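You operate a simulated robot arm through the tools that you are given. There is no shell and no other tool. Be economical: measure what you need, move in short steps, check, and stop when the job is done.

You run a simulated two-armed robot. Do the job below in one go: nothing can be reset, and whatever is moved stays where it is left.

JOB
Cook in the near retort: set its card's minutes, try START, mend what the panel names, start again.
Fine: START twice in all; AIR wants the air valve open, VENT the vent closed, STEAM the steam opened slowly (LOW first); close the steam when the blue lamp is lit; the air stays open.

The check looks at the end state, three seconds after you hand in, the way a careful person would. Anything else that was tipped, shoved, dropped, spilled or broken makes it a failure.

ROBOT AND FRAMES
Two 7-joint arms with fingered hands on one trunk, on a base that drives. Base frame: it is fixed to the floor where the robot stands at the start and does not move with it; the origin is under the middle of the robot, x ahead of it, y to its left, z up. Readings come in cm, rad, newtons and seconds.
The left shoulder is at the start at [2.2, 18.2, 145], the right one opposite. With the tool pointing down near the work surface each hand reaches from about 36 to 78 cm from the robot's upright axis, wherever it stands, measured 20 degrees to its own side. Places, roughly: air valve of the near retort [50, 10, 90]; control panel of the near retort [60, 10, 140]; green start button of the near panel [40, 20, 130]; minutes dial of the near panel [50, 0, 140]; steam valve of the near retort [30, 30, 120]; valve frame of the far retort [80, -30, 90]; valve frame of the near retort [40, 20, 90]; vent valve of the near retort [50, 10, 80]. Payload 3.8 kg a hand.
The TCP of each hand is the grasp point between the finger pads, 3 cm short of the fingertips. In the tool frame z runs along the fingers and y along their closing line. Largest opening 10.4 cm; the body of the gripper starts 3.5 cm behind the TCP. The gripper is a hand of 4 fingers: y runs from the thumb to the fingers, the wrist lies at [-1.7, -10.4, -17.8] in the tool frame.
Orientation is that of the tool frame in the base frame, as [roll, pitch, yaw] about the fixed x, y, z axes, in that order (R = Rz(yaw) Ry(pitch) Rx(roll)). With the fingers straight down and the wrist toward the robot, the tool's x, y and z point along [0, 1, 0], [1, 0, 0] and [0, 0, -1] of the base frame.

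CONTROLS
- The arms move only by the tool play_rows. It takes "left_motion", "right_motion" or both (then of equal length, played together; a hand with none holds still); each is a list that holds one entry, the list of rows, each a list of 6 numbers: the shift along the tool's x, y, z in cm, then the turn, a rotation vector about the tool's x, y, z in rad. In form: [[[tx, ty, tz, wx, wy, wz], ...]]. A call has 1 to 20 rows; each row is the pose to reach, as a shift and turn from the pose commanded when the call began, along the tool's axes at that moment. A row lasts 0.2 s, in which the tool goes at most 5 cm and 0.15 rad; a call with a longer step from one row to the next is refused whole. Where a pose cannot be reached the arm comes as near as it can. A force on the tool above 40 N (or 10 N above the force at the start of the call, whichever is more), or a blocked arm, ends the call early, and 0.2 s more pass. In this call time passes only in rows, and 0.2 s behind the last. The reply holds the time, the measured pose of the TCP, the force on the tool along the base axes, the opening and the grip force, in the units named above and with some noise, with the torque about the TCP (base axes, N m) and any sound that the robot's microphone picked up.
- Cameras (640 x 400 px; columns grow to the right, rows downward): "scene" is now at [10.7, 0.81, 164.34]; the picture's right is [0.16, -0.99, -0.00], its down [-0.46, -0.07, -0.88] and it looks along [0.87, 0.14, -0.47] (base axes); focal length 214 px, centre (320, 200). "left" rides on the left gripper at [-6.6, -9, -12.6] in its tool frame; the picture's right is [-0.78, -0.30, 0.56], its down [0.57, -0.70, 0.42] and it looks along [0.26, 0.65, 0.71] (tool axes); focal length 275 px, centre (320, 200). "right" rides on the right gripper at [6.6, -9, -12.6] in its tool frame; the picture's right is [-0.78, 0.30, -0.56], its down [-0.57, -0.70, 0.42] and it looks along [-0.26, 0.65, 0.71] (tool axes); focal length 275 px, centre (320, 200). There is no depth. A picture from a camera that has moved, and an enlarged one, comes with that camera's place and axes in the base frame and with its lens. The place of the scene camera against the robot may be out by one fixed shift of up to 1.2 cm in any direction.
- camera(camera): a new picture of that camera. The clock stands still meanwhile.
- slide_trunk(by): slides the trunk up (or, below 0, down) by that many cm; the arms and the scene camera ride with it, the base frame stays. It gives what a move gives, with no picture.
- steer(legs): drives the robot by 1 to 6 legs, each [ahead, left, turn to the left] in cm, cm and rad, along the robot's own axes; the way and the turn of a leg run together, so that a leg with both is an arc; at most 150 cm and 3.142 rad a leg. The arms and the cameras ride along, it lands a little off, and it stops where it bumps. It gives what a move gives.
- curl_fingers(index, middle, ring, thumb_bend, thumb_turn, hand): sets how far each is bent, from 0 (flat) to 1 (curled in); at 0.3 the hand is open as for a grip, at 0.7 the pads meet at the TCP. One left out holds its place. A second passes; each finger stops where it meets its share of the squeeze, and holds until it gets a number again. It is the only way to open and close the hand. It gives what a move gives, with no picture; readings hold the bend of each and the force on the fingers (four entries, about 0 where the hand has none), thumb and palm. thumb_turn goes from beside the hand (0) to across from the fingers (1), as for a grip.
- head_to(pan, tilt): turns the head with the scene camera to pan (to the left, within 1.501 rad either way) and tilt (down, from -0.506 to 1.204), counted from straight ahead of the robot. It gives what a move gives.
- close_up(camera, box): a new picture of the part [left, top, right, bottom] of that camera's present view, enlarged. The clock stands still meanwhile.
- job_done(): hands the job in; it is judged then, once.

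Work in short steps. Places have to be worked out from the pictures, the camera data and where the tool is seen: move nearer, look again, correct. Check each grasp and each placing, and mend what went wrong. You have 120 turns and 100 pictures in all, those below and enlarged ones among them. Open the grippers and draw the arms clear of the work before you hand the job in, unless the task says otherwise; then end with one line.

The tools are called as a command line: name --argument value ..., lists and objects as JSON in quotes. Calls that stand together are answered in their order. play_rows: Moves the arms, as the interface text tells. Its arguments: {"type":"object","properties":{"left_motion":{"type":"array"},"right_motion":{"type":"array"}},"required":[]} The other tools are called the same way: slide_trunk (by) slides the trunk up or down; curl_fingers (index, middle, ring, thumb_bend, thumb_turn, hand) moves the fingers one by one; steer (legs) drives the base; head_to (pan, tilt) turns the head that bears the scene camera; camera (camera) takes a picture; close_up (camera, box) takes an enlarged picture of a part of a camera's view; job_done () hands the job in.

At the start:

```text
time_s: 0.0
left_ee_pos: [42.78, 4.81, 163.27]
left_tcp_rot: [-3.141, 0.001, 1.569]
left_ft_force: [0.0, 0.5, -0.1]
left_ft_torque: [0.01, 0.04, -0.03]
left_finger_gap: 10.35
left_gripper_force: 0.0
left_shape: jaw
left_bend: [0.3, 0.3, 0.3, 0.3, 0.97]
left_finger forces: [0.1, 0.1, 0.1, 0.1, 0.0, 0.1]
right_ee_pos: [41.12, -24.21, 160.96]
right_tcp_rot: [-3.141, 0.0, 1.571]
right_ft_force: [-0.8, 0.5, 0.4]
right_ft_torque: [-0.01, -0.01, 0.01]
right_finger_gap: 10.35
right_gripper_force: 0.1
right_shape: jaw
right_bend: [0.3, 0.3, 0.3, 0.3, 0.97]
right_finger forces: [0.0, 0.0, 0.0, 0.1, 0.0, 0.1]
trunk travel left (down, up): [-60.0, 15.6]
robot x, y, heading: [0.32, -0.24, 0.001]
head pan, tilt: [0.161, 0.489]
```

scene: 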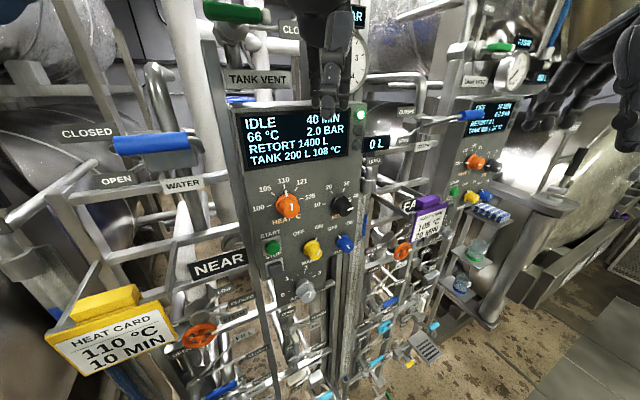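
right: 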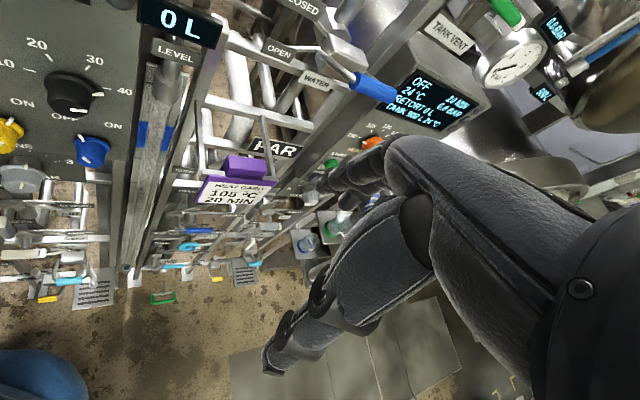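
left: 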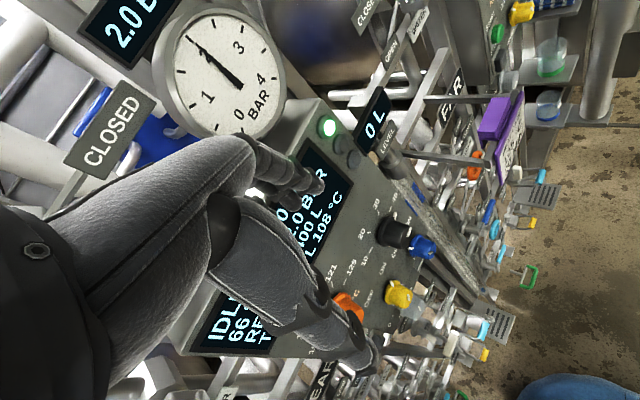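

The near card says 110 °C / 10 MIN, and the panel shows 40 MIN. I look closer at the panel and at the valves.

close_up --camera "scene" --box '[220, 80, 380, 310]'

close_up --camera "scene" --box '[40, 240, 440, 400]'

close_up --camera "scene" --box '[40, 0, 400, 220]'

```text
1.74 times, centred on (300, 195) of scene
camera zoom: at [10.7, 0.81, 164.34], right [0.16, -0.99, 0.0], down [-0.46, -0.07, -0.88], along [0.87, 0.14, -0.47], focal length 373 px, centre (355, 209)
```

zoom: 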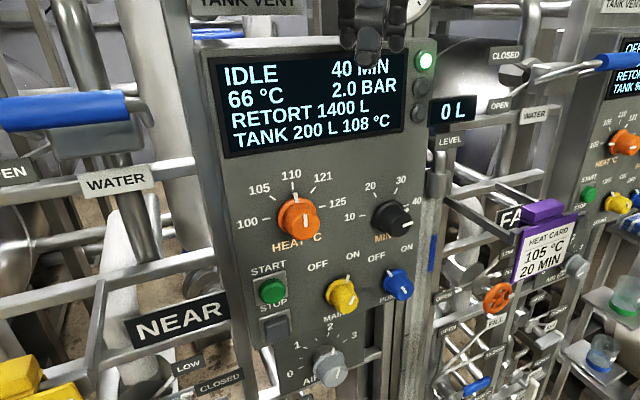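

```text
1.60 times, centred on (240, 320) of scene
camera zoom: at [10.7, 0.81, 164.34], right [0.16, -0.99, 0.0], down [-0.46, -0.07, -0.88], along [0.87, 0.14, -0.47], focal length 343 px, centre (448, 8)
```

zoom: 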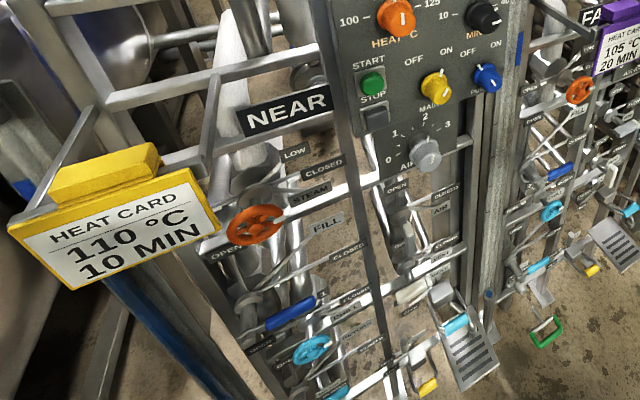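

```text
1.78 times, centred on (220, 110) of scene
camera zoom: at [10.7, 0.81, 164.34], right [0.16, -0.99, 0.0], down [-0.46, -0.07, -0.88], along [0.87, 0.14, -0.47], focal length 381 px, centre (498, 360)
```

zoom: 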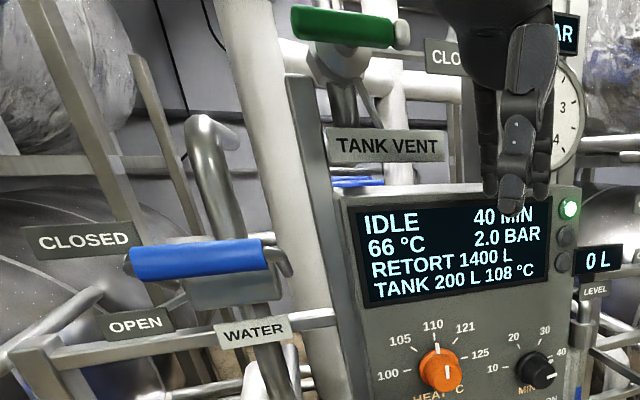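

I triangulate the minutes knob at about [52, 3, 141] and START at about [42, 16, 136], with the panel turned to face my right. Next I turn the head toward the near frame to see the valves below.

head_to --pan 0.45 --tilt 0.85

camera --camera "scene"

close_up --camera "scene" --box '[220, 100, 420, 225]'

close_up --camera "scene" --box '[220, 225, 420, 350]'

```text
time_s: 0.8
left_ee_pos: [42.85, 4.92, 163.15]
left_tcp_rot: [3.14, 0.001, 1.571]
left_ft_force: [-0.1, 0.4, -0.5]
left_ft_torque: [0.0, -0.02, -0.02]
left_finger_gap: 10.37
left_gripper_force: 0.1
left_shape: jaw
left_bend: [0.3, 0.3, 0.3, 0.3, 0.97]
left_finger forces: [0.0, 0.0, 0.1, 0.0, 0.0, 0.0]
right_ee_pos: [41.07, -24.23, 160.93]
right_tcp_rot: [3.141, 0.001, 1.57]
right_ft_force: [0.3, -0.5, -0.1]
right_ft_torque: [0.01, 0.02, 0.02]
right_finger_gap: 10.35
right_gripper_force: 0.1
right_shape: jaw
right_bend: [0.3, 0.3, 0.3, 0.3, 0.97]
right_finger forces: [0.1, 0.1, 0.1, 0.1, 0.1, 0.1]
trunk travel left (down, up): [-60.0, 15.6]
robot x, y, heading: [0.14, -0.17, 0.001]
head pan, tilt: [0.45, 0.85]
```

```text
93 pictures are left
camera scene: at [8.74, 2.76, 161.25], right [0.43, -0.9, 0.0], down [-0.68, -0.33, -0.66], along [0.59, 0.29, -0.75], focal length 214 px, centre (320, 200)
```

scene: 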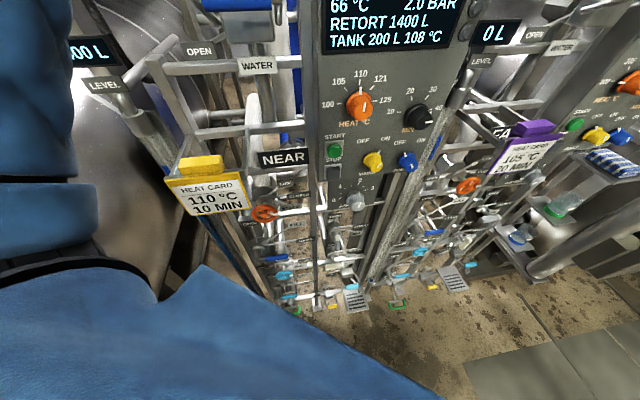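

```text
3.20 times, centred on (320, 162) of scene
camera zoom: at [8.74, 2.76, 161.25], right [0.43, -0.9, 0.0], down [-0.68, -0.33, -0.66], along [0.59, 0.29, -0.75], focal length 686 px, centre (320, 320)
```

zoom: 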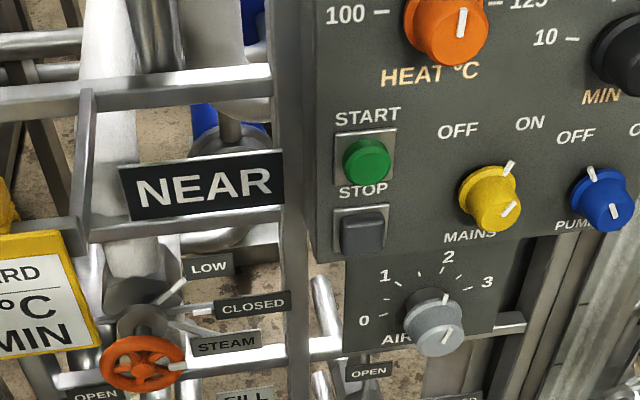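

```text
3.20 times, centred on (320, 288) of scene
camera zoom: at [8.74, 2.76, 161.25], right [0.43, -0.9, 0.0], down [-0.68, -0.33, -0.66], along [0.59, 0.29, -0.75], focal length 686 px, centre (320, -80)
```

zoom: 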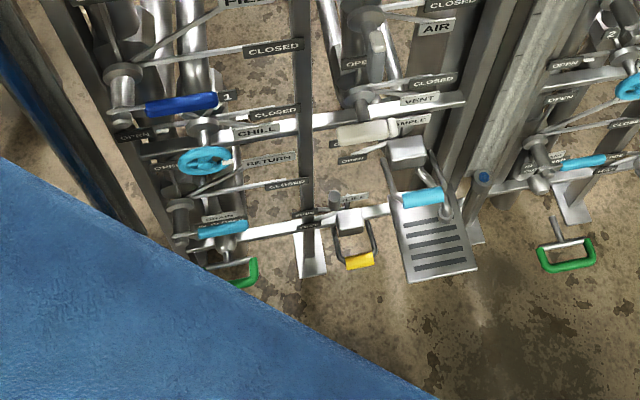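

The panel's right runs about [0.5, -0.87], so it squarely faces a robot turned left by about 0.5 rad, and I stand too close. I drive back, turn left and slide right so that I face it from about 65 cm.

steer --legs '[[-20, 0, 0], [0, 0, 0.5], [-1.4, -27, 0]]'

head_to --pan 0.0 --tilt 0.7

camera --camera "scene"

```text
time_s: 5.4
left_ee_pos: [26.97, 0.26, 163.14]
left_tcp_rot: [-3.14, 0.004, 2.065]
left_ft_force: [0.8, 0.8, 0.2]
left_ft_torque: [-0.03, 0.0, 0.0]
left_finger_gap: 10.38
left_gripper_force: 0.0
left_shape: jaw
left_bend: [0.3, 0.3, 0.3, 0.3, 0.97]
left_finger forces: [0.1, 0.0, 0.0, 0.0, 0.1, 0.0]
right_ee_pos: [39.32, -26.11, 161.01]
right_tcp_rot: [-3.141, 0.0, 2.064]
right_ft_force: [-0.4, 0.5, -0.7]
right_ft_torque: [0.0, 0.02, 0.04]
right_finger_gap: 10.39
right_gripper_force: 0.1
right_shape: jaw
right_bend: [0.3, 0.3, 0.3, 0.3, 0.97]
right_finger forces: [0.1, 0.1, 0.0, 0.0, 0.0, 0.0]
trunk travel left (down, up): [-60.0, 15.6]
robot x, y, heading: [-8.24, -24.04, 0.497]
head pan, tilt: [0.45, 0.85]
```

```text
time_s: 6.3
left_ee_pos: [27.0, 0.3, 163.24]
left_tcp_rot: [3.141, 0.002, 2.065]
left_ft_force: [-0.4, 0.5, 0.0]
left_ft_torque: [-0.04, 0.01, -0.03]
left_finger_gap: 10.37
left_gripper_force: 0.0
left_shape: jaw
left_bend: [0.3, 0.3, 0.3, 0.3, 0.97]
left_finger forces: [0.0, 0.1, 0.0, 0.1, 0.0, 0.0]
right_ee_pos: [39.29, -26.17, 160.93]
right_tcp_rot: [-3.14, 0.0, 2.065]
right_ft_force: [-0.7, -0.4, 0.0]
right_ft_torque: [0.01, 0.0, -0.03]
right_finger_gap: 10.34
right_gripper_force: 0.0
right_shape: jaw
right_bend: [0.3, 0.3, 0.3, 0.3, 0.97]
right_finger forces: [0.1, 0.0, 0.0, 0.0, 0.0, 0.0]
trunk travel left (down, up): [-60.0, 15.6]
robot x, y, heading: [-8.44, -24.47, 0.494]
head pan, tilt: [0.0, 0.7]
```

```text
90 pictures are left
camera scene: at [0.6, -20.24, 162.47], right [0.47, -0.88, 0.0], down [-0.57, -0.31, -0.76], along [0.67, 0.36, -0.64], focal length 214 px, centre (320, 200)
```

scene: 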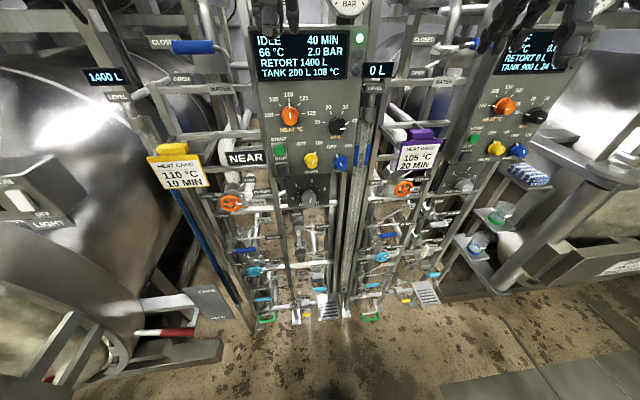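

Good frontal view. I zoom in on the panel and on the valves.

close_up --camera "scene" --box '[245, 85, 365, 160]'

close_up --camera "scene" --box '[210, 145, 350, 232]'

close_up --camera "scene" --box '[220, 195, 360, 282]'

```text
5.33 times, centred on (305, 122) of scene
camera zoom: at [0.6, -20.24, 162.47], right [0.47, -0.88, 0.0], down [-0.57, -0.31, -0.76], along [0.67, 0.36, -0.64], focal length 1144 px, centre (400, 613)
```

zoom: 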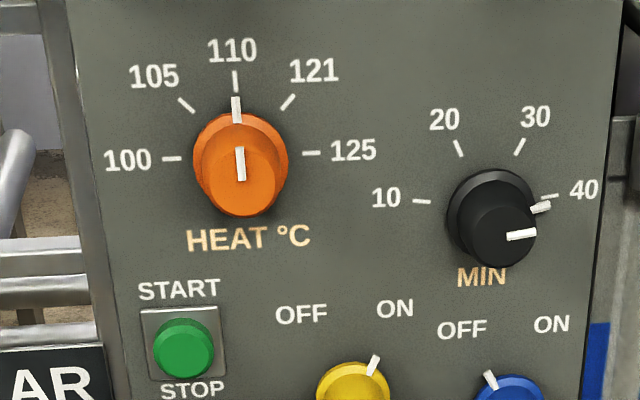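

```text
4.57 times, centred on (280, 188) of scene
camera zoom: at [0.6, -20.24, 162.47], right [0.47, -0.88, 0.0], down [-0.57, -0.31, -0.76], along [0.67, 0.36, -0.64], focal length 980 px, centre (503, 253)
```

zoom: 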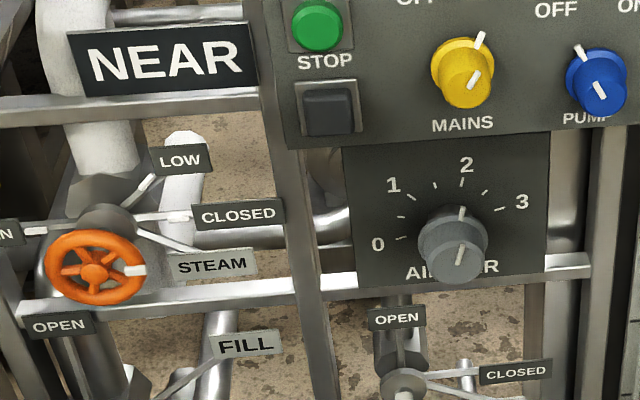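

```text
4.57 times, centred on (290, 238) of scene
camera zoom: at [0.6, -20.24, 162.47], right [0.47, -0.88, 0.0], down [-0.57, -0.31, -0.76], along [0.67, 0.36, -0.64], focal length 980 px, centre (457, 24)
```

zoom: 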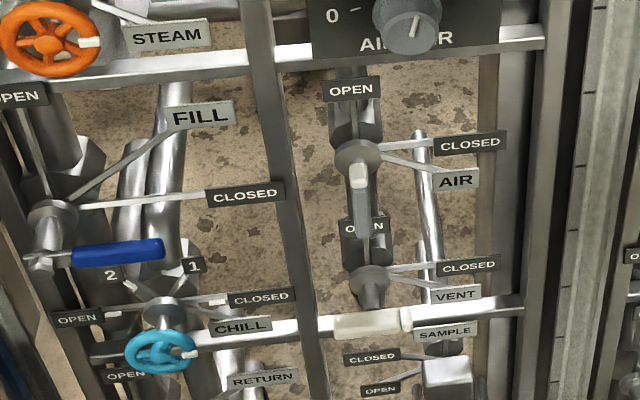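

The heat dial already stands at 110, so only the minutes need setting (40 to 10, counterclockwise about 170°). I turn the left hand to point forward and shift it left to clear the view.

play_rows --left_motion '[[[1.5, 0, 0, -0.14, 0, 0], [3, 0, 0, -0.28, 0, 0], [4.5, 0, 0, -0.42, 0, 0], [6, 0, 0, -0.56, 0, 0], [7.5, 0, 0, -0.7, 0, 0], [9, 0, 0, -0.84, 0, 0], [10.5, 0, 0, -0.98, 0, 0], [12, 0, 0, -1.12, 0, 0], [13, 0, 0, -1.26, 0, 0], [14, 0, 0, -1.4, 0, 0], [15, 0, 0, -1.5, 0, 0], [15, 0, 0, -1.571, 0, 0]]]'

slide_trunk --by -35

head_to --pan 0.0 --tilt 0.4

camera --camera "scene"

```text
time_s: 8.9
left_ee_pos: [20.78, 11.7, 163.19]
left_tcp_rot: [1.881, 0.001, 2.065]
left_ft_force: [-0.6, 0.5, -0.7]
left_ft_torque: [-0.02, -0.01, 0.0]
left_finger_gap: 10.38
left_gripper_force: 0.0
left_shape: jaw
left_bend: [0.3, 0.3, 0.3, 0.3, 0.97]
left_finger forces: [0.0, 0.0, 0.0, 0.1, 0.1, 0.1]
left hand out of reach, approached as far as the arm can: row 10, 11, 12
right_ee_pos: [39.15, -26.13, 161.0]
right_tcp_rot: [-3.141, 0.0, 2.063]
right_ft_force: [0.3, -0.3, 0.0]
right_ft_torque: [0.0, -0.01, 0.0]
right_finger_gap: 10.36
right_gripper_force: 0.1
right_shape: jaw
right_bend: [0.3, 0.3, 0.3, 0.3, 0.97]
right_finger forces: [0.0, 0.0, 0.0, 0.1, 0.1, 0.1]
trunk travel left (down, up): [-60.0, 15.6]
robot x, y, heading: [-8.38, -24.46, 0.494]
head pan, tilt: [0.0, 0.7]
```

```text
time_s: 12.3
left_ee_pos: [28.17, 15.73, 121.46]
left_tcp_rot: [2.037, 0.0, 2.067]
left_ft_force: [-0.4, -0.6, -0.5]
left_ft_torque: [-0.01, 0.01, 0.0]
left_finger_gap: 10.39
left_gripper_force: 0.1
left_shape: jaw
left_bend: [0.3, 0.3, 0.3, 0.3, 0.97]
left_finger forces: [0.0, 0.0, 0.0, 0.1, 0.1, 0.0]
right_ee_pos: [39.3, -26.14, 126.01]
right_tcp_rot: [3.14, -0.001, 2.065]
right_ft_force: [0.4, 0.0, -0.5]
right_ft_torque: [-0.02, 0.0, -0.03]
right_finger_gap: 10.37
right_gripper_force: 0.0
right_shape: jaw
right_bend: [0.3, 0.3, 0.3, 0.3, 0.97]
right_finger forces: [0.0, 0.0, 0.0, 0.1, 0.0, 0.0]
trunk travel left (down, up): [-25.0, 50.6]
robot x, y, heading: [-8.51, -24.33, 0.494]
head pan, tilt: [0.0, 0.7]
```

```text
time_s: 13.1
left_ee_pos: [28.04, 15.72, 121.44]
left_tcp_rot: [2.041, 0.0, 2.067]
left_ft_force: [-1.0, 0.5, -0.5]
left_ft_torque: [-0.01, -0.01, -0.02]
left_finger_gap: 10.38
left_gripper_force: 0.0
left_shape: jaw
left_bend: [0.3, 0.3, 0.3, 0.3, 0.97]
left_finger forces: [0.0, 0.0, 0.0, 0.0, 0.0, 0.0]
right_ee_pos: [39.36, -26.15, 125.99]
right_tcp_rot: [-3.141, -0.001, 2.065]
right_ft_force: [0.7, 0.1, 0.2]
right_ft_torque: [0.0, 0.0, 0.0]
right_finger_gap: 10.4
right_gripper_force: 0.1
right_shape: jaw
right_bend: [0.3, 0.3, 0.3, 0.3, 0.97]
right_finger forces: [0.0, 0.0, 0.0, 0.1, 0.0, 0.1]
trunk travel left (down, up): [-25.0, 50.6]
robot x, y, heading: [-8.35, -24.09, 0.494]
head pan, tilt: [0.0, 0.4]
```

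```text
86 pictures are left
camera scene: at [8.42, -16.1, 129.82], right [0.47, -0.88, 0.0], down [-0.34, -0.18, -0.92], along [0.81, 0.44, -0.39], focal length 214 px, centre (320, 200)
```

scene: 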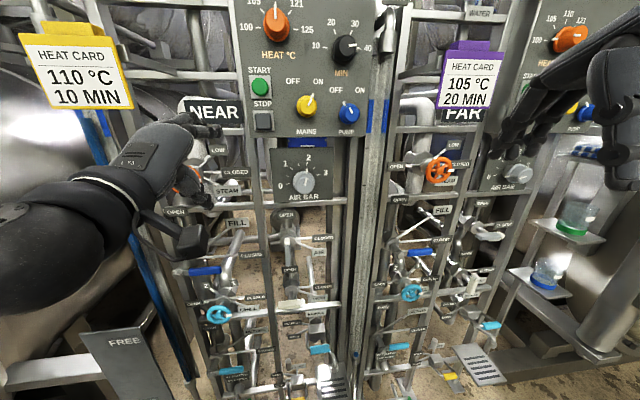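

The valves are now visible at a better angle; I zoom in on air, vent and the panel.

close_up --camera "scene" --box '[260, 195, 360, 335]'

close_up --camera "scene" --box '[230, 0, 390, 140]'

```text
2.86 times, centred on (310, 265) of scene
camera zoom: at [8.42, -16.1, 129.82], right [0.47, -0.88, 0.0], down [-0.34, -0.18, -0.92], along [0.81, 0.44, -0.39], focal length 613 px, centre (349, 14)
```

zoom: 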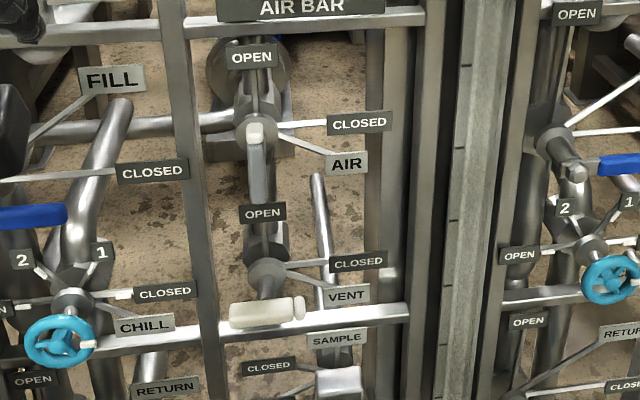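

```text
2.86 times, centred on (310, 70) of scene
camera zoom: at [8.42, -16.1, 129.82], right [0.47, -0.88, 0.0], down [-0.34, -0.18, -0.92], along [0.81, 0.44, -0.39], focal length 613 px, centre (349, 571)
```

zoom: 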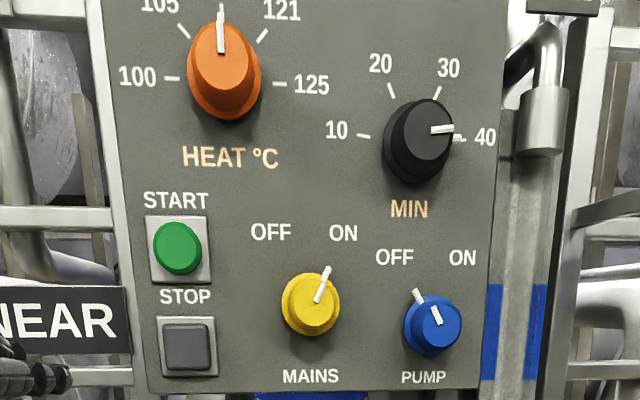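

AIR and VENT have bar handles with a white pointer end (they seem open and closed); the panel will tell. From two views I put the minutes knob's face at [52.3, 1.9, 140.4] and START at [44.6, 16.8, 133.8]. I raise the trunk 15 cm and bring the left hand to face the knob, well short of it.

slide_trunk --by 15

play_rows --left_motion '[[[-4, 0, 1, 0, 0, 0], [-8, 0, 3, 0, 0, 0], [-12, 0, 5, 0, 0, 0], [-16, 0, 7, 0, 0, 0], [-19, 0, 8, 0, 0, 0], [-19, 0, 8, 0, 0, 0], [-19, 0, 8, 0, 0, 0]]]'

```text
time_s: 14.8
left_ee_pos: [28.09, 15.84, 136.43]
left_tcp_rot: [2.04, 0.0, 2.068]
left_ft_force: [0.1, 0.2, -0.3]
left_ft_torque: [0.01, 0.01, 0.03]
left_finger_gap: 10.37
left_gripper_force: 0.1
left_shape: jaw
left_bend: [0.3, 0.3, 0.3, 0.3, 0.97]
left_finger forces: [0.1, 0.0, 0.0, 0.1, 0.1, 0.0]
right_ee_pos: [39.32, -26.11, 140.92]
right_tcp_rot: [-3.139, 0.0, 2.065]
right_ft_force: [0.1, -0.3, 0.4]
right_ft_torque: [-0.02, 0.01, 0.0]
right_finger_gap: 10.37
right_gripper_force: 0.1
right_shape: jaw
right_bend: [0.3, 0.3, 0.3, 0.3, 0.97]
right_finger forces: [0.0, 0.1, 0.1, 0.0, 0.1, 0.1]
trunk travel left (down, up): [-40.0, 35.6]
robot x, y, heading: [-8.1, -24.44, 0.493]
head pan, tilt: [0.0, 0.4]
```

```text
time_s: 16.4
left_ee_pos: [43.79, 2.53, 132.7]
left_tcp_rot: [2.04, 0.0, 2.066]
left_ft_force: [-0.6, -0.1, -1.0]
left_ft_torque: [0.0, -0.02, 0.0]
left_finger_gap: 10.41
left_gripper_force: 0.2
left_shape: jaw
left_bend: [0.3, 0.3, 0.3, 0.3, 0.97]
left_finger forces: [0.0, 0.0, 0.0, 0.0, 0.1, 0.0]
right_ee_pos: [39.31, -26.13, 140.99]
right_tcp_rot: [-3.141, 0.0, 2.063]
right_ft_force: [0.0, -0.5, -1.1]
right_ft_torque: [0.02, 0.01, 0.01]
right_finger_gap: 10.37
right_gripper_force: 0.0
right_shape: jaw
right_bend: [0.3, 0.3, 0.3, 0.3, 0.97]
right_finger forces: [0.0, 0.1, 0.0, 0.1, 0.1, 0.0]
trunk travel left (down, up): [-40.0, 35.6]
robot x, y, heading: [-8.42, -24.15, 0.495]
head pan, tilt: [0.0, 0.4]
```

Hand is at [43.8, 2.5, 132.7] and still tilted down 0.47 rad. I level it and centre it before the knob, about 8 cm short.

play_rows --left_motion '[[[-1.2, 1.7, -1, -0.12, 0, 0], [-2.4, 3.4, -2, -0.24, 0, 0], [-3.6, 5, -3, -0.36, 0, 0], [-4.5, 6.6, -4, -0.47, 0, 0], [-4.5, 6.6, -4, -0.47, 0, 0]]]'

camera --camera "left"

camera --camera "scene"

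```text
time_s: 17.6
left_ee_pos: [45.12, -1.67, 140.57]
left_tcp_rot: [1.566, 0.001, 2.065]
left_ft_force: [0.4, 0.3, 0.6]
left_ft_torque: [-0.04, -0.01, -0.02]
left_finger_gap: 10.39
left_gripper_force: 0.1
left_shape: jaw
left_bend: [0.3, 0.3, 0.3, 0.3, 0.97]
left_finger forces: [0.1, 0.0, 0.0, 0.0, 0.0, 0.0]
right_ee_pos: [39.35, -26.0, 140.92]
right_tcp_rot: [-3.141, 0.0, 2.064]
right_ft_force: [0.3, 0.0, -0.3]
right_ft_torque: [0.02, 0.0, 0.03]
right_finger_gap: 10.36
right_gripper_force: 0.0
right_shape: jaw
right_bend: [0.3, 0.3, 0.3, 0.3, 0.97]
right_finger forces: [0.0, 0.1, 0.1, 0.0, 0.0, 0.0]
trunk travel left (down, up): [-40.0, 35.6]
robot x, y, heading: [-8.44, -24.14, 0.492]
head pan, tilt: [0.0, 0.4]
```

```text
83 pictures are left
camera left: at [37.25, -13.4, 131.64], right [0.86, -0.42, -0.29], down [0.1, 0.71, -0.7], along [0.5, 0.57, 0.65], focal length 275 px, centre (320, 200)
```

left: 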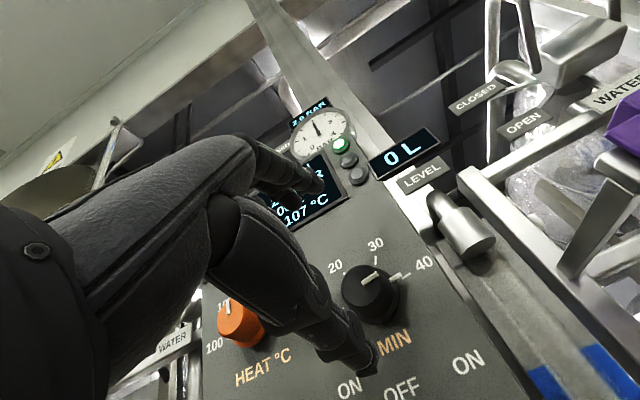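

```text
82 pictures are left
camera scene: at [3.73, -18.57, 145.06], right [0.47, -0.88, 0.0], down [-0.34, -0.18, -0.92], along [0.81, 0.44, -0.39], focal length 214 px, centre (320, 200)
```

scene: 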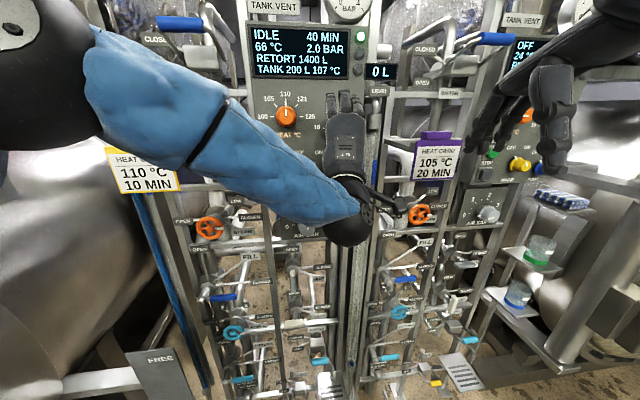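

The hand camera puts the knob at about [52.8, 2.6, 140.0], and the TCP is on line with it within a few mm. I roll the hand clockwise 0.75 rad and advance 6 cm around the knob.

play_rows --left_motion '[[[0, 0, 0, 0, 0, 0.15], [0, 0, 0, 0, 0, 0.3], [0, 0, 0, 0, 0, 0.45], [0, 0, 0, 0, 0, 0.6], [0, 0, 0, 0, 0, 0.75], [0, 0, 2, 0, 0, 0.75], [0, 0, 4, 0, 0, 0.75], [0, 0, 5, 0, 0, 0.75], [0, 0, 6, 0, 0, 0.75]]]'

camera --camera "left"

close_up --camera "scene" --box '[240, 60, 400, 190]'

```text
time_s: 19.6
left_ee_pos: [47.98, -6.5, 142.49]
left_tcp_rot: [1.597, -0.736, 2.094]
left_ft_force: [0.0, -0.4, -0.5]
left_ft_torque: [0.01, 0.01, 0.01]
left_finger_gap: 10.39
left_gripper_force: 0.1
left_shape: jaw
left_bend: [0.3, 0.3, 0.3, 0.3, 0.97]
left_finger forces: [0.0, 0.1, 0.1, 0.0, 0.0, 0.0]
left hand out of reach, approached as far as the arm can: row 3, 4, 5, 6, 7, 8, 9
right_ee_pos: [39.43, -26.13, 140.99]
right_tcp_rot: [-3.14, -0.001, 2.065]
right_ft_force: [-0.5, 0.0, -0.6]
right_ft_torque: [0.0, -0.04, 0.0]
right_finger_gap: 10.39
right_gripper_force: 0.1
right_shape: jaw
right_bend: [0.3, 0.3, 0.3, 0.3, 0.97]
right_finger forces: [0.0, 0.1, 0.0, 0.0, 0.0, 0.0]
trunk travel left (down, up): [-40.0, 35.6]
robot x, y, heading: [-8.07, -24.38, 0.49]
head pan, tilt: [0.0, 0.4]
```

```text
81 pictures are left
camera left: at [36.49, -12.06, 131.7], right [0.66, -0.04, -0.75], down [-0.1, 0.98, -0.14], along [0.75, 0.17, 0.64], focal length 275 px, centre (320, 200)
```

left: 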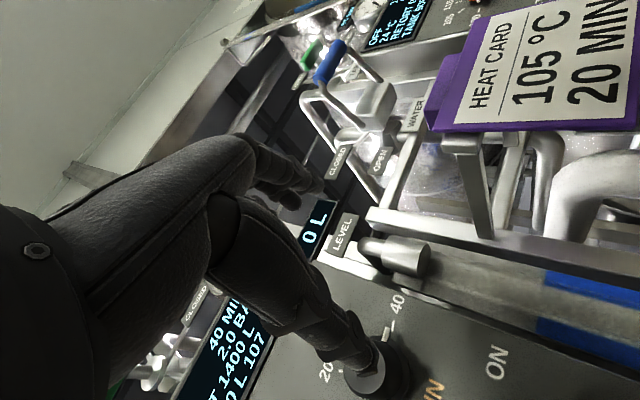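

```text
3.08 times, centred on (320, 125) of scene
camera zoom: at [3.75, -18.64, 145.06], right [0.47, -0.88, 0.0], down [-0.34, -0.18, -0.92], along [0.81, 0.44, -0.39], focal length 660 px, centre (320, 431)
```

zoom: 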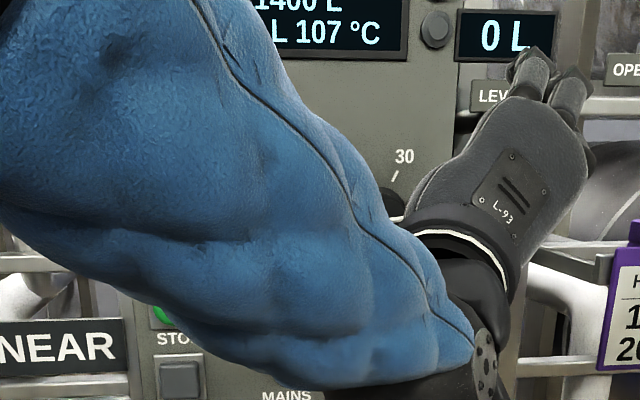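

Clockwise roll over-pronates the left hand; counterclockwise is its natural way. I roll back and withdraw, then shift the robot right 16 cm so the knob lies more to my left.

play_rows --left_motion '[[[0, 0, -2, 0, 0, -0.15], [0, 0, -4, 0, 0, -0.3], [0, 0, -6, 0, 0, -0.45], [0, 0, -6, 0, 0, -0.6], [0, 0, -6, 0, 0, -0.74], [0, 0, -6, 0, 0, -0.74]]]'

steer --legs '[[-8, 0, 0], [0, -16, 0], [4, 0, 0]]'

play_rows --left_motion '[[[4, 0, 0, 0, 0, -0.15], [8, 0, 0, 0, 0, -0.3], [12, 0, 0, 0, 0, -0.45], [16, 0, 0, 0, 0, -0.3], [16, 0, 0, 0, 0, -0.15], [16, 0, 0, 0, 0, 0]]]'

camera --camera "left"

```text
time_s: 21.0
left_ee_pos: [43.0, -9.57, 142.36]
left_tcp_rot: [1.59, 0.006, 2.115]
left_ft_force: [1.1, -0.6, -0.2]
left_ft_torque: [-0.05, 0.03, -0.03]
left_finger_gap: 10.38
left_gripper_force: 0.0
left_shape: jaw
left_bend: [0.3, 0.3, 0.3, 0.3, 0.97]
left_finger forces: [0.0, 0.0, 0.0, 0.0, 0.0, 0.1]
right_ee_pos: [39.29, -26.19, 140.96]
right_tcp_rot: [-3.141, 0.001, 2.065]
right_ft_force: [0.3, 1.4, 0.1]
right_ft_torque: [0.02, 0.01, 0.01]
right_finger_gap: 10.38
right_gripper_force: 0.0
right_shape: jaw
right_bend: [0.3, 0.3, 0.3, 0.3, 0.97]
right_finger forces: [0.1, 0.0, 0.1, 0.0, 0.0, 0.0]
trunk travel left (down, up): [-40.0, 35.6]
robot x, y, heading: [-8.45, -23.87, 0.495]
head pan, tilt: [0.0, 0.4]
```

```text
time_s: 23.6
left_ee_pos: [47.4, -25.44, 142.21]
left_tcp_rot: [1.591, 0.003, 2.114]
left_ft_force: [0.4, 1.3, 0.1]
left_ft_torque: [0.0, -0.05, 0.01]
left_finger_gap: 10.39
left_gripper_force: 0.0
left_shape: jaw
left_bend: [0.3, 0.3, 0.3, 0.3, 0.97]
left_finger forces: [0.1, 0.0, 0.0, 0.0, 0.1, 0.1]
right_ee_pos: [43.51, -42.11, 140.92]
right_tcp_rot: [-3.14, 0.0, 2.067]
right_ft_force: [0.7, -0.3, 0.2]
right_ft_torque: [0.01, 0.03, -0.04]
right_finger_gap: 10.36
right_gripper_force: 0.0
right_shape: jaw
right_bend: [0.3, 0.3, 0.3, 0.3, 0.97]
right_finger forces: [0.1, 0.1, 0.1, 0.0, 0.0, 0.0]
trunk travel left (down, up): [-40.0, 35.6]
robot x, y, heading: [-4.45, -40.23, 0.497]
head pan, tilt: [0.0, 0.4]
```

```text
time_s: 25.0
left_ee_pos: [38.74, -11.72, 142.18]
left_tcp_rot: [1.589, 0.003, 2.114]
left_ft_force: [0.1, -0.3, 0.0]
left_ft_torque: [0.0, 0.0, 0.0]
left_finger_gap: 10.38
left_gripper_force: 0.1
left_shape: jaw
left_bend: [0.3, 0.3, 0.3, 0.3, 0.97]
left_finger forces: [0.0, 0.0, 0.0, 0.0, 0.1, 0.0]
right_ee_pos: [43.26, -42.08, 141.09]
right_tcp_rot: [3.141, 0.0, 2.066]
right_ft_force: [0.7, -0.3, -0.2]
right_ft_torque: [-0.02, -0.01, 0.04]
right_finger_gap: 10.39
right_gripper_force: 0.1
right_shape: jaw
right_bend: [0.3, 0.3, 0.3, 0.3, 0.97]
right_finger forces: [0.0, 0.0, 0.0, 0.1, 0.1, 0.0]
trunk travel left (down, up): [-40.0, 35.6]
robot x, y, heading: [-3.8, -40.7, 0.494]
head pan, tilt: [0.0, 0.4]
```

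```text
79 pictures are left
camera left: at [31.38, -24.0, 133.55], right [0.87, -0.38, -0.3], down [0.06, 0.7, -0.71], along [0.48, 0.6, 0.63], focal length 275 px, centre (320, 200)
```

left: 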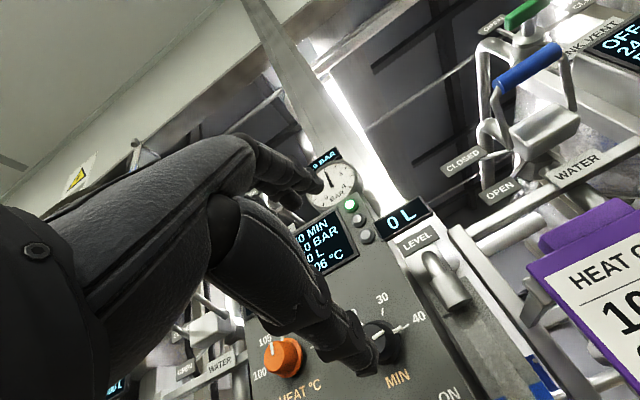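

The knob is now about 19 cm ahead and 6 cm left of the TCP. I straighten the yaw, move to 8 cm in front of it, and test the counterclockwise roll at the same time.

play_rows --left_motion '[[[1.5, -0.6, 3, -0.005, -0.012, 0], [3, -1.2, 6, -0.01, -0.025, 0], [4.5, -1.8, 9, -0.02, -0.04, 0], [5.4, -2.2, 11.4, -0.02, -0.049, 0], [5.4, -2.2, 11.4, -0.02, -0.049, 0.15], [5.4, -2.2, 11.4, -0.02, -0.049, 0.25]]]'

camera --camera "left"

camera --camera "scene"

```text
time_s: 26.4
left_ee_pos: [45.36, -12.2, 143.16]
left_tcp_rot: [1.601, -0.225, 2.099]
left_ft_force: [-0.1, 0.1, -0.2]
left_ft_torque: [0.03, 0.04, 0.01]
left_finger_gap: 10.38
left_gripper_force: 0.0
left_shape: jaw
left_bend: [0.3, 0.3, 0.3, 0.3, 0.97]
left_finger forces: [0.1, 0.1, 0.1, 0.0, 0.0, 0.1]
left hand out of reach, approached as far as the arm can: row 2, 3, 4, 5, 6
right_ee_pos: [43.24, -42.03, 141.03]
right_tcp_rot: [-3.14, 0.0, 2.066]
right_ft_force: [0.9, -0.5, 0.1]
right_ft_torque: [-0.03, -0.01, 0.02]
right_finger_gap: 10.36
right_gripper_force: 0.2
right_shape: jaw
right_bend: [0.3, 0.3, 0.3, 0.3, 0.97]
right_finger forces: [0.1, 0.0, 0.1, 0.0, 0.0, 0.0]
trunk travel left (down, up): [-40.0, 35.6]
robot x, y, heading: [-4.43, -40.75, 0.5]
head pan, tilt: [0.0, 0.4]
```

```text
78 pictures are left
camera left: at [36.54, -22.57, 133.35], right [0.82, -0.32, -0.48], down [-0.01, 0.82, -0.57], along [0.57, 0.47, 0.67], focal length 275 px, centre (320, 200)
```

left: 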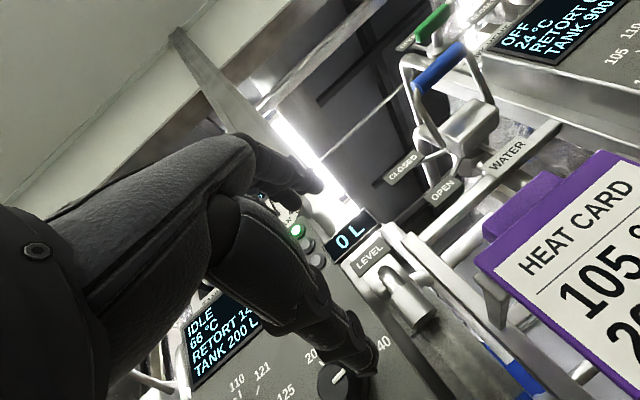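

```text
77 pictures are left
camera scene: at [7.74, -34.52, 145.06], right [0.48, -0.88, 0.0], down [-0.34, -0.19, -0.92], along [0.81, 0.44, -0.39], focal length 214 px, centre (320, 200)
```

scene: 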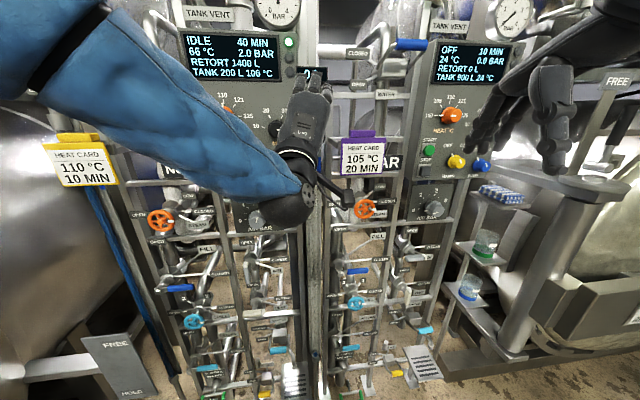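

I rolled the wrong way there. I now try the counterclockwise roll (negative wz) from this spot to see whether it opens up reach.

play_rows --left_motion '[[[0, 0, 0, 0, 0, -0.15], [0, 0, 0, 0, 0, -0.3], [0, 0, 0, 0, 0, -0.45], [0, 0, 0, 0, 0, -0.6], [0, 0, 0, 0, 0, -0.75], [0, 0, 0, 0, 0, -0.9], [1, 0, 0, 0, 0, -1.05], [3, 0, 0, 0, 0, -1.2]]]'

camera --camera "scene"

```text
time_s: 28.2
left_ee_pos: [43.77, -9.52, 143.58]
left_tcp_rot: [1.623, 0.978, 2.148]
left_ft_force: [0.7, 0.1, 0.5]
left_ft_torque: [0.02, 0.03, -0.01]
left_finger_gap: 10.4
left_gripper_force: 0.0
left_shape: jaw
left_bend: [0.3, 0.3, 0.3, 0.3, 0.97]
left_finger forces: [0.0, 0.1, 0.0, 0.1, 0.1, 0.1]
right_ee_pos: [43.29, -42.03, 141.01]
right_tcp_rot: [-3.141, 0.0, 2.066]
right_ft_force: [0.3, -0.3, 0.1]
right_ft_torque: [0.01, 0.03, -0.01]
right_finger_gap: 10.35
right_gripper_force: 0.1
right_shape: jaw
right_bend: [0.3, 0.3, 0.3, 0.3, 0.97]
right_finger forces: [0.0, 0.0, 0.1, 0.0, 0.1, 0.0]
trunk travel left (down, up): [-40.0, 35.6]
robot x, y, heading: [-4.25, -39.91, 0.495]
head pan, tilt: [0.0, 0.4]
```

```text
76 pictures are left
camera scene: at [7.75, -34.54, 145.06], right [0.48, -0.88, 0.0], down [-0.34, -0.19, -0.92], along [0.81, 0.44, -0.39], focal length 214 px, centre (320, 200)
```

scene: 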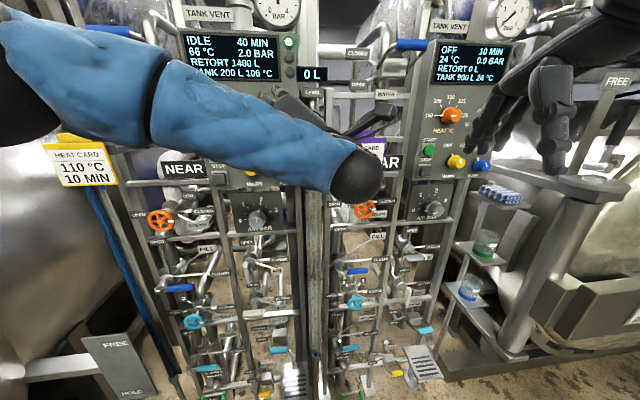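

The counterclockwise roll reaches freely down to -1 rad. I move the hand in front of the knob (8 cm short) keeping this roll.

play_rows --left_motion '[[[2, 1, 1, 0.016, -0.047, 0], [4, 2, 2, 0.016, -0.047, 0], [6.5, 3.3, 3.5, 0.016, -0.047, 0], [6.5, 3.3, 5.7, 0.016, -0.047, 0], [6.5, 3.3, 5.7, 0.016, -0.047, 0]]]'

camera --camera "left"

camera --camera "scene"

```text
time_s: 29.4
left_ee_pos: [45.29, -1.25, 139.87]
left_tcp_rot: [1.569, 0.977, 2.065]
left_ft_force: [1.0, 0.7, 0.3]
left_ft_torque: [-0.03, 0.03, -0.02]
left_finger_gap: 10.4
left_gripper_force: 0.1
left_shape: jaw
left_bend: [0.3, 0.3, 0.3, 0.3, 0.97]
left_finger forces: [0.0, 0.0, 0.1, 0.1, 0.0, 0.0]
right_ee_pos: [43.27, -42.17, 140.99]
right_tcp_rot: [3.141, 0.002, 2.066]
right_ft_force: [-0.1, 1.0, 0.4]
right_ft_torque: [-0.02, -0.02, 0.03]
right_finger_gap: 10.39
right_gripper_force: 0.0
right_shape: jaw
right_bend: [0.3, 0.3, 0.3, 0.3, 0.97]
right_finger forces: [0.0, 0.0, 0.0, 0.1, 0.0, 0.1]
trunk travel left (down, up): [-40.0, 35.6]
robot x, y, heading: [-4.27, -40.4, 0.493]
head pan, tilt: [0.0, 0.4]
```

```text
75 pictures are left
camera left: at [39.61, -16.98, 140.42], right [0.81, -0.33, 0.48], down [0.5, -0.03, -0.87], along [0.3, 0.94, 0.14], focal length 275 px, centre (320, 200)
```

left: 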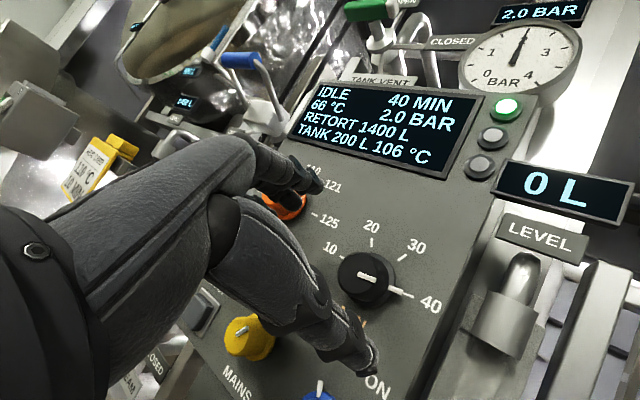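

```text
74 pictures are left
camera scene: at [7.73, -34.59, 145.07], right [0.48, -0.88, 0.0], down [-0.34, -0.18, -0.92], along [0.81, 0.44, -0.39], focal length 214 px, centre (320, 200)
```

scene: 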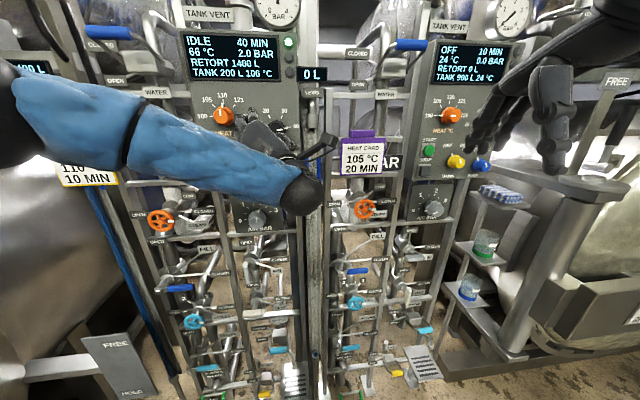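

Excellent view: the TCP is aligned with the knob (within a few mm). I pre-close the fingers a bit and advance 5.5 cm.

curl_fingers --hand "left" --index 0.42 --middle 0.42 --ring 0.42 --thumb_bend 0.42 --thumb_turn 1.0

play_rows --left_motion '[[[0, 0, 1.5, 0, 0, 0], [0, 0, 3, 0, 0, 0], [0, 0, 4, 0, 0, 0], [0, 0, 5, 0, 0, 0], [0, 0, 5.5, 0, 0, 0]]]'

camera --camera "left"

```text
time_s: 30.4
left_ee_pos: [45.35, -1.27, 139.87]
left_tcp_rot: [1.572, 0.978, 2.069]
left_ft_force: [-0.6, -0.5, -0.4]
left_ft_torque: [-0.02, -0.01, -0.01]
left_finger_gap: 7.5
left_gripper_force: 0.1
left_shape: fingers
left_bend: [0.42, 0.42, 0.42, 0.42, 0.99]
left_finger forces: [0.0, 0.0, 0.1, 0.1, 0.1, 0.0]
right_ee_pos: [43.45, -42.12, 140.96]
right_tcp_rot: [3.141, 0.0, 2.066]
right_ft_force: [0.0, 0.0, -0.2]
right_ft_torque: [-0.01, 0.02, 0.02]
right_finger_gap: 10.35
right_gripper_force: 0.1
right_shape: jaw
right_bend: [0.3, 0.3, 0.3, 0.3, 0.97]
right_finger forces: [0.1, 0.0, 0.0, 0.0, 0.1, 0.0]
trunk travel left (down, up): [-40.0, 35.6]
robot x, y, heading: [-4.54, -39.87, 0.498]
head pan, tilt: [0.0, 0.4]
```

```text
time_s: 31.6
left_ee_pos: [50.17, 1.27, 139.8]
left_tcp_rot: [1.568, 0.978, 2.062]
left_ft_force: [0.3, 0.6, -0.4]
left_ft_torque: [-0.01, -0.03, -0.03]
left_finger_gap: 7.48
left_gripper_force: 0.1
left_shape: fingers
left_bend: [0.42, 0.42, 0.42, 0.42, 0.99]
left_finger forces: [0.0, 0.0, 0.0, 0.0, 0.0, 0.1]
right_ee_pos: [43.36, -42.11, 140.97]
right_tcp_rot: [-3.141, -0.001, 2.067]
right_ft_force: [0.2, -0.6, 0.1]
right_ft_torque: [0.0, 0.0, 0.0]
right_finger_gap: 10.34
right_gripper_force: 0.0
right_shape: jaw
right_bend: [0.3, 0.3, 0.3, 0.3, 0.97]
right_finger forces: [0.0, 0.0, 0.1, 0.0, 0.1, 0.1]
trunk travel left (down, up): [-40.0, 35.6]
robot x, y, heading: [-4.49, -39.98, 0.497]
head pan, tilt: [0.0, 0.4]
```

```text
73 pictures are left
camera left: at [44.53, -14.44, 140.51], right [0.81, -0.33, 0.48], down [0.5, -0.03, -0.87], along [0.3, 0.94, 0.14], focal length 275 px, centre (320, 200)
```

left: 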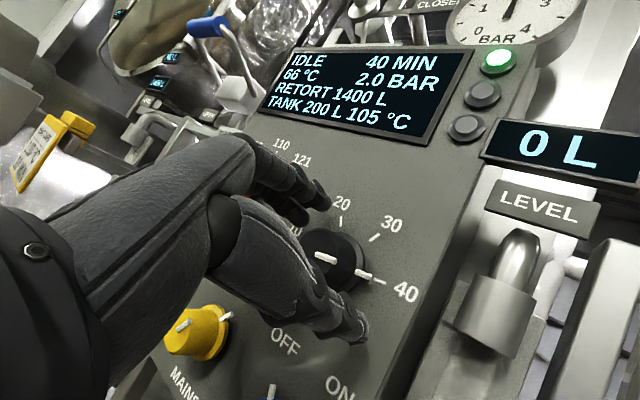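

The knob lies between thumb and fingers; fingertips are about level with its face. I advance 1.5 cm more and close.

play_rows --left_motion '[[[0, 0, 0.5, 0, 0, 0], [0, 0, 1, 0, 0, 0], [0, 0, 1.5, 0, 0, 0]]]'

curl_fingers --hand "left" --index 0.7 --middle 0.7 --ring 0.7 --thumb_bend 0.7

camera --camera "left"

```text
time_s: 32.4
left_ee_pos: [51.4, 1.91, 140.11]
left_tcp_rot: [1.568, 0.978, 2.064]
left_ft_force: [-8.6, -5.1, -0.5]
left_ft_torque: [0.03, -0.11, 0.47]
left_finger_gap: 7.5
left_gripper_force: 4.7
left_shape: fingers
left_bend: [0.42, 0.41, 0.42, 0.42, 0.99]
left_finger forces: [0.0, 9.8, 0.0, 0.1, 0.0, 0.0]
right_ee_pos: [43.2, -42.1, 141.08]
right_tcp_rot: [3.14, 0.0, 2.066]
right_ft_force: [-0.2, 0.4, 0.8]
right_ft_torque: [0.0, -0.01, 0.0]
right_finger_gap: 10.37
right_gripper_force: 0.1
right_shape: jaw
right_bend: [0.3, 0.3, 0.3, 0.3, 0.97]
right_finger forces: [0.0, 0.1, 0.0, 0.0, 0.1, 0.1]
trunk travel left (down, up): [-40.0, 35.6]
robot x, y, heading: [-4.32, -40.71, 0.492]
head pan, tilt: [0.0, 0.4]
```

```text
time_s: 33.4
left_ee_pos: [51.41, 2.07, 140.12]
left_tcp_rot: [1.564, 0.976, 2.063]
left_ft_force: [-4.3, 2.4, 8.5]
left_ft_torque: [0.23, -0.27, 0.47]
left_finger_gap: 3.03
left_gripper_force: 17.5
left_shape: fingers
left_bend: [0.6, 0.58, 0.7, 0.61, 1.0]
left_finger forces: [9.0, 14.6, 0.1, 0.1, 11.3, 0.0]
right_ee_pos: [43.23, -42.15, 141.06]
right_tcp_rot: [-3.141, 0.001, 2.069]
right_ft_force: [-0.1, 0.4, -0.9]
right_ft_torque: [0.03, -0.02, -0.01]
right_finger_gap: 10.4
right_gripper_force: 0.0
right_shape: jaw
right_bend: [0.3, 0.3, 0.3, 0.3, 0.97]
right_finger forces: [0.0, 0.1, 0.0, 0.0, 0.1, 0.0]
trunk travel left (down, up): [-40.0, 35.6]
robot x, y, heading: [-4.54, -40.22, 0.498]
head pan, tilt: [0.0, 0.4]
```

```text
72 pictures are left
camera left: at [45.59, -13.72, 140.67], right [0.81, -0.33, 0.48], down [0.5, -0.03, -0.87], along [0.3, 0.94, 0.15], focal length 275 px, centre (320, 200)
```

left: 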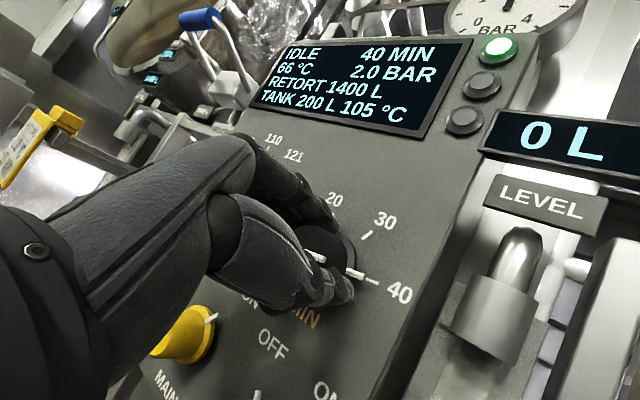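

The knob is gripped (17 N, 3 cm gap). I turn counterclockwise 0.9 rad.

play_rows --left_motion '[[[0, 0, -0.3, 0, 0, -0.1], [0, 0, -0.3, 0, 0, -0.2], [0, 0, -0.3, 0, 0, -0.3], [0, 0, -0.3, 0, 0, -0.4], [0, 0, -0.3, 0, 0, -0.5], [0, 0, -0.3, 0, 0, -0.6], [0, 0, -0.3, 0, 0, -0.7], [0, 0, -0.3, 0, 0, -0.8], [0, 0, -0.3, 0, 0, -0.9]]]'

camera --camera "left"

```text
time_s: 35.4
left_ee_pos: [50.93, 2.2, 139.98]
left_tcp_rot: [-1.569, 1.262, -1.07]
left_ft_force: [-2.6, 13.3, 12.3]
left_ft_torque: [0.26, -0.24, 0.52]
left_finger_gap: 3.09
left_gripper_force: 15.5
left_shape: fingers
left_bend: [0.58, 0.59, 0.7, 0.62, 0.99]
left_finger forces: [12.6, 7.4, 0.1, 0.0, 11.3, 0.1]
right_ee_pos: [43.22, -42.02, 140.98]
right_tcp_rot: [-3.141, 0.001, 2.068]
right_ft_force: [0.7, -0.6, 0.0]
right_ft_torque: [-0.01, 0.01, 0.01]
right_finger_gap: 10.34
right_gripper_force: 0.1
right_shape: jaw
right_bend: [0.3, 0.3, 0.3, 0.3, 0.97]
right_finger forces: [0.0, 0.0, 0.1, 0.0, 0.1, 0.0]
trunk travel left (down, up): [-40.0, 35.6]
robot x, y, heading: [-4.22, -39.92, 0.489]
head pan, tilt: [0.0, 0.4]
```

```text
71 pictures are left
camera left: at [43.12, -9.57, 149.18], right [0.51, 0.22, 0.83], down [0.78, -0.54, -0.33], along [0.37, 0.81, -0.45], focal length 275 px, centre (320, 200)
```

left: 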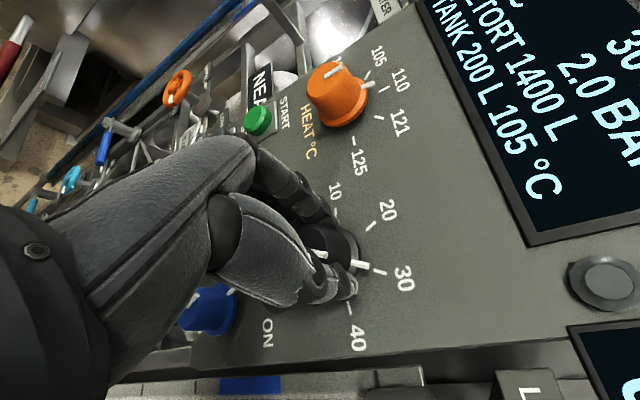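

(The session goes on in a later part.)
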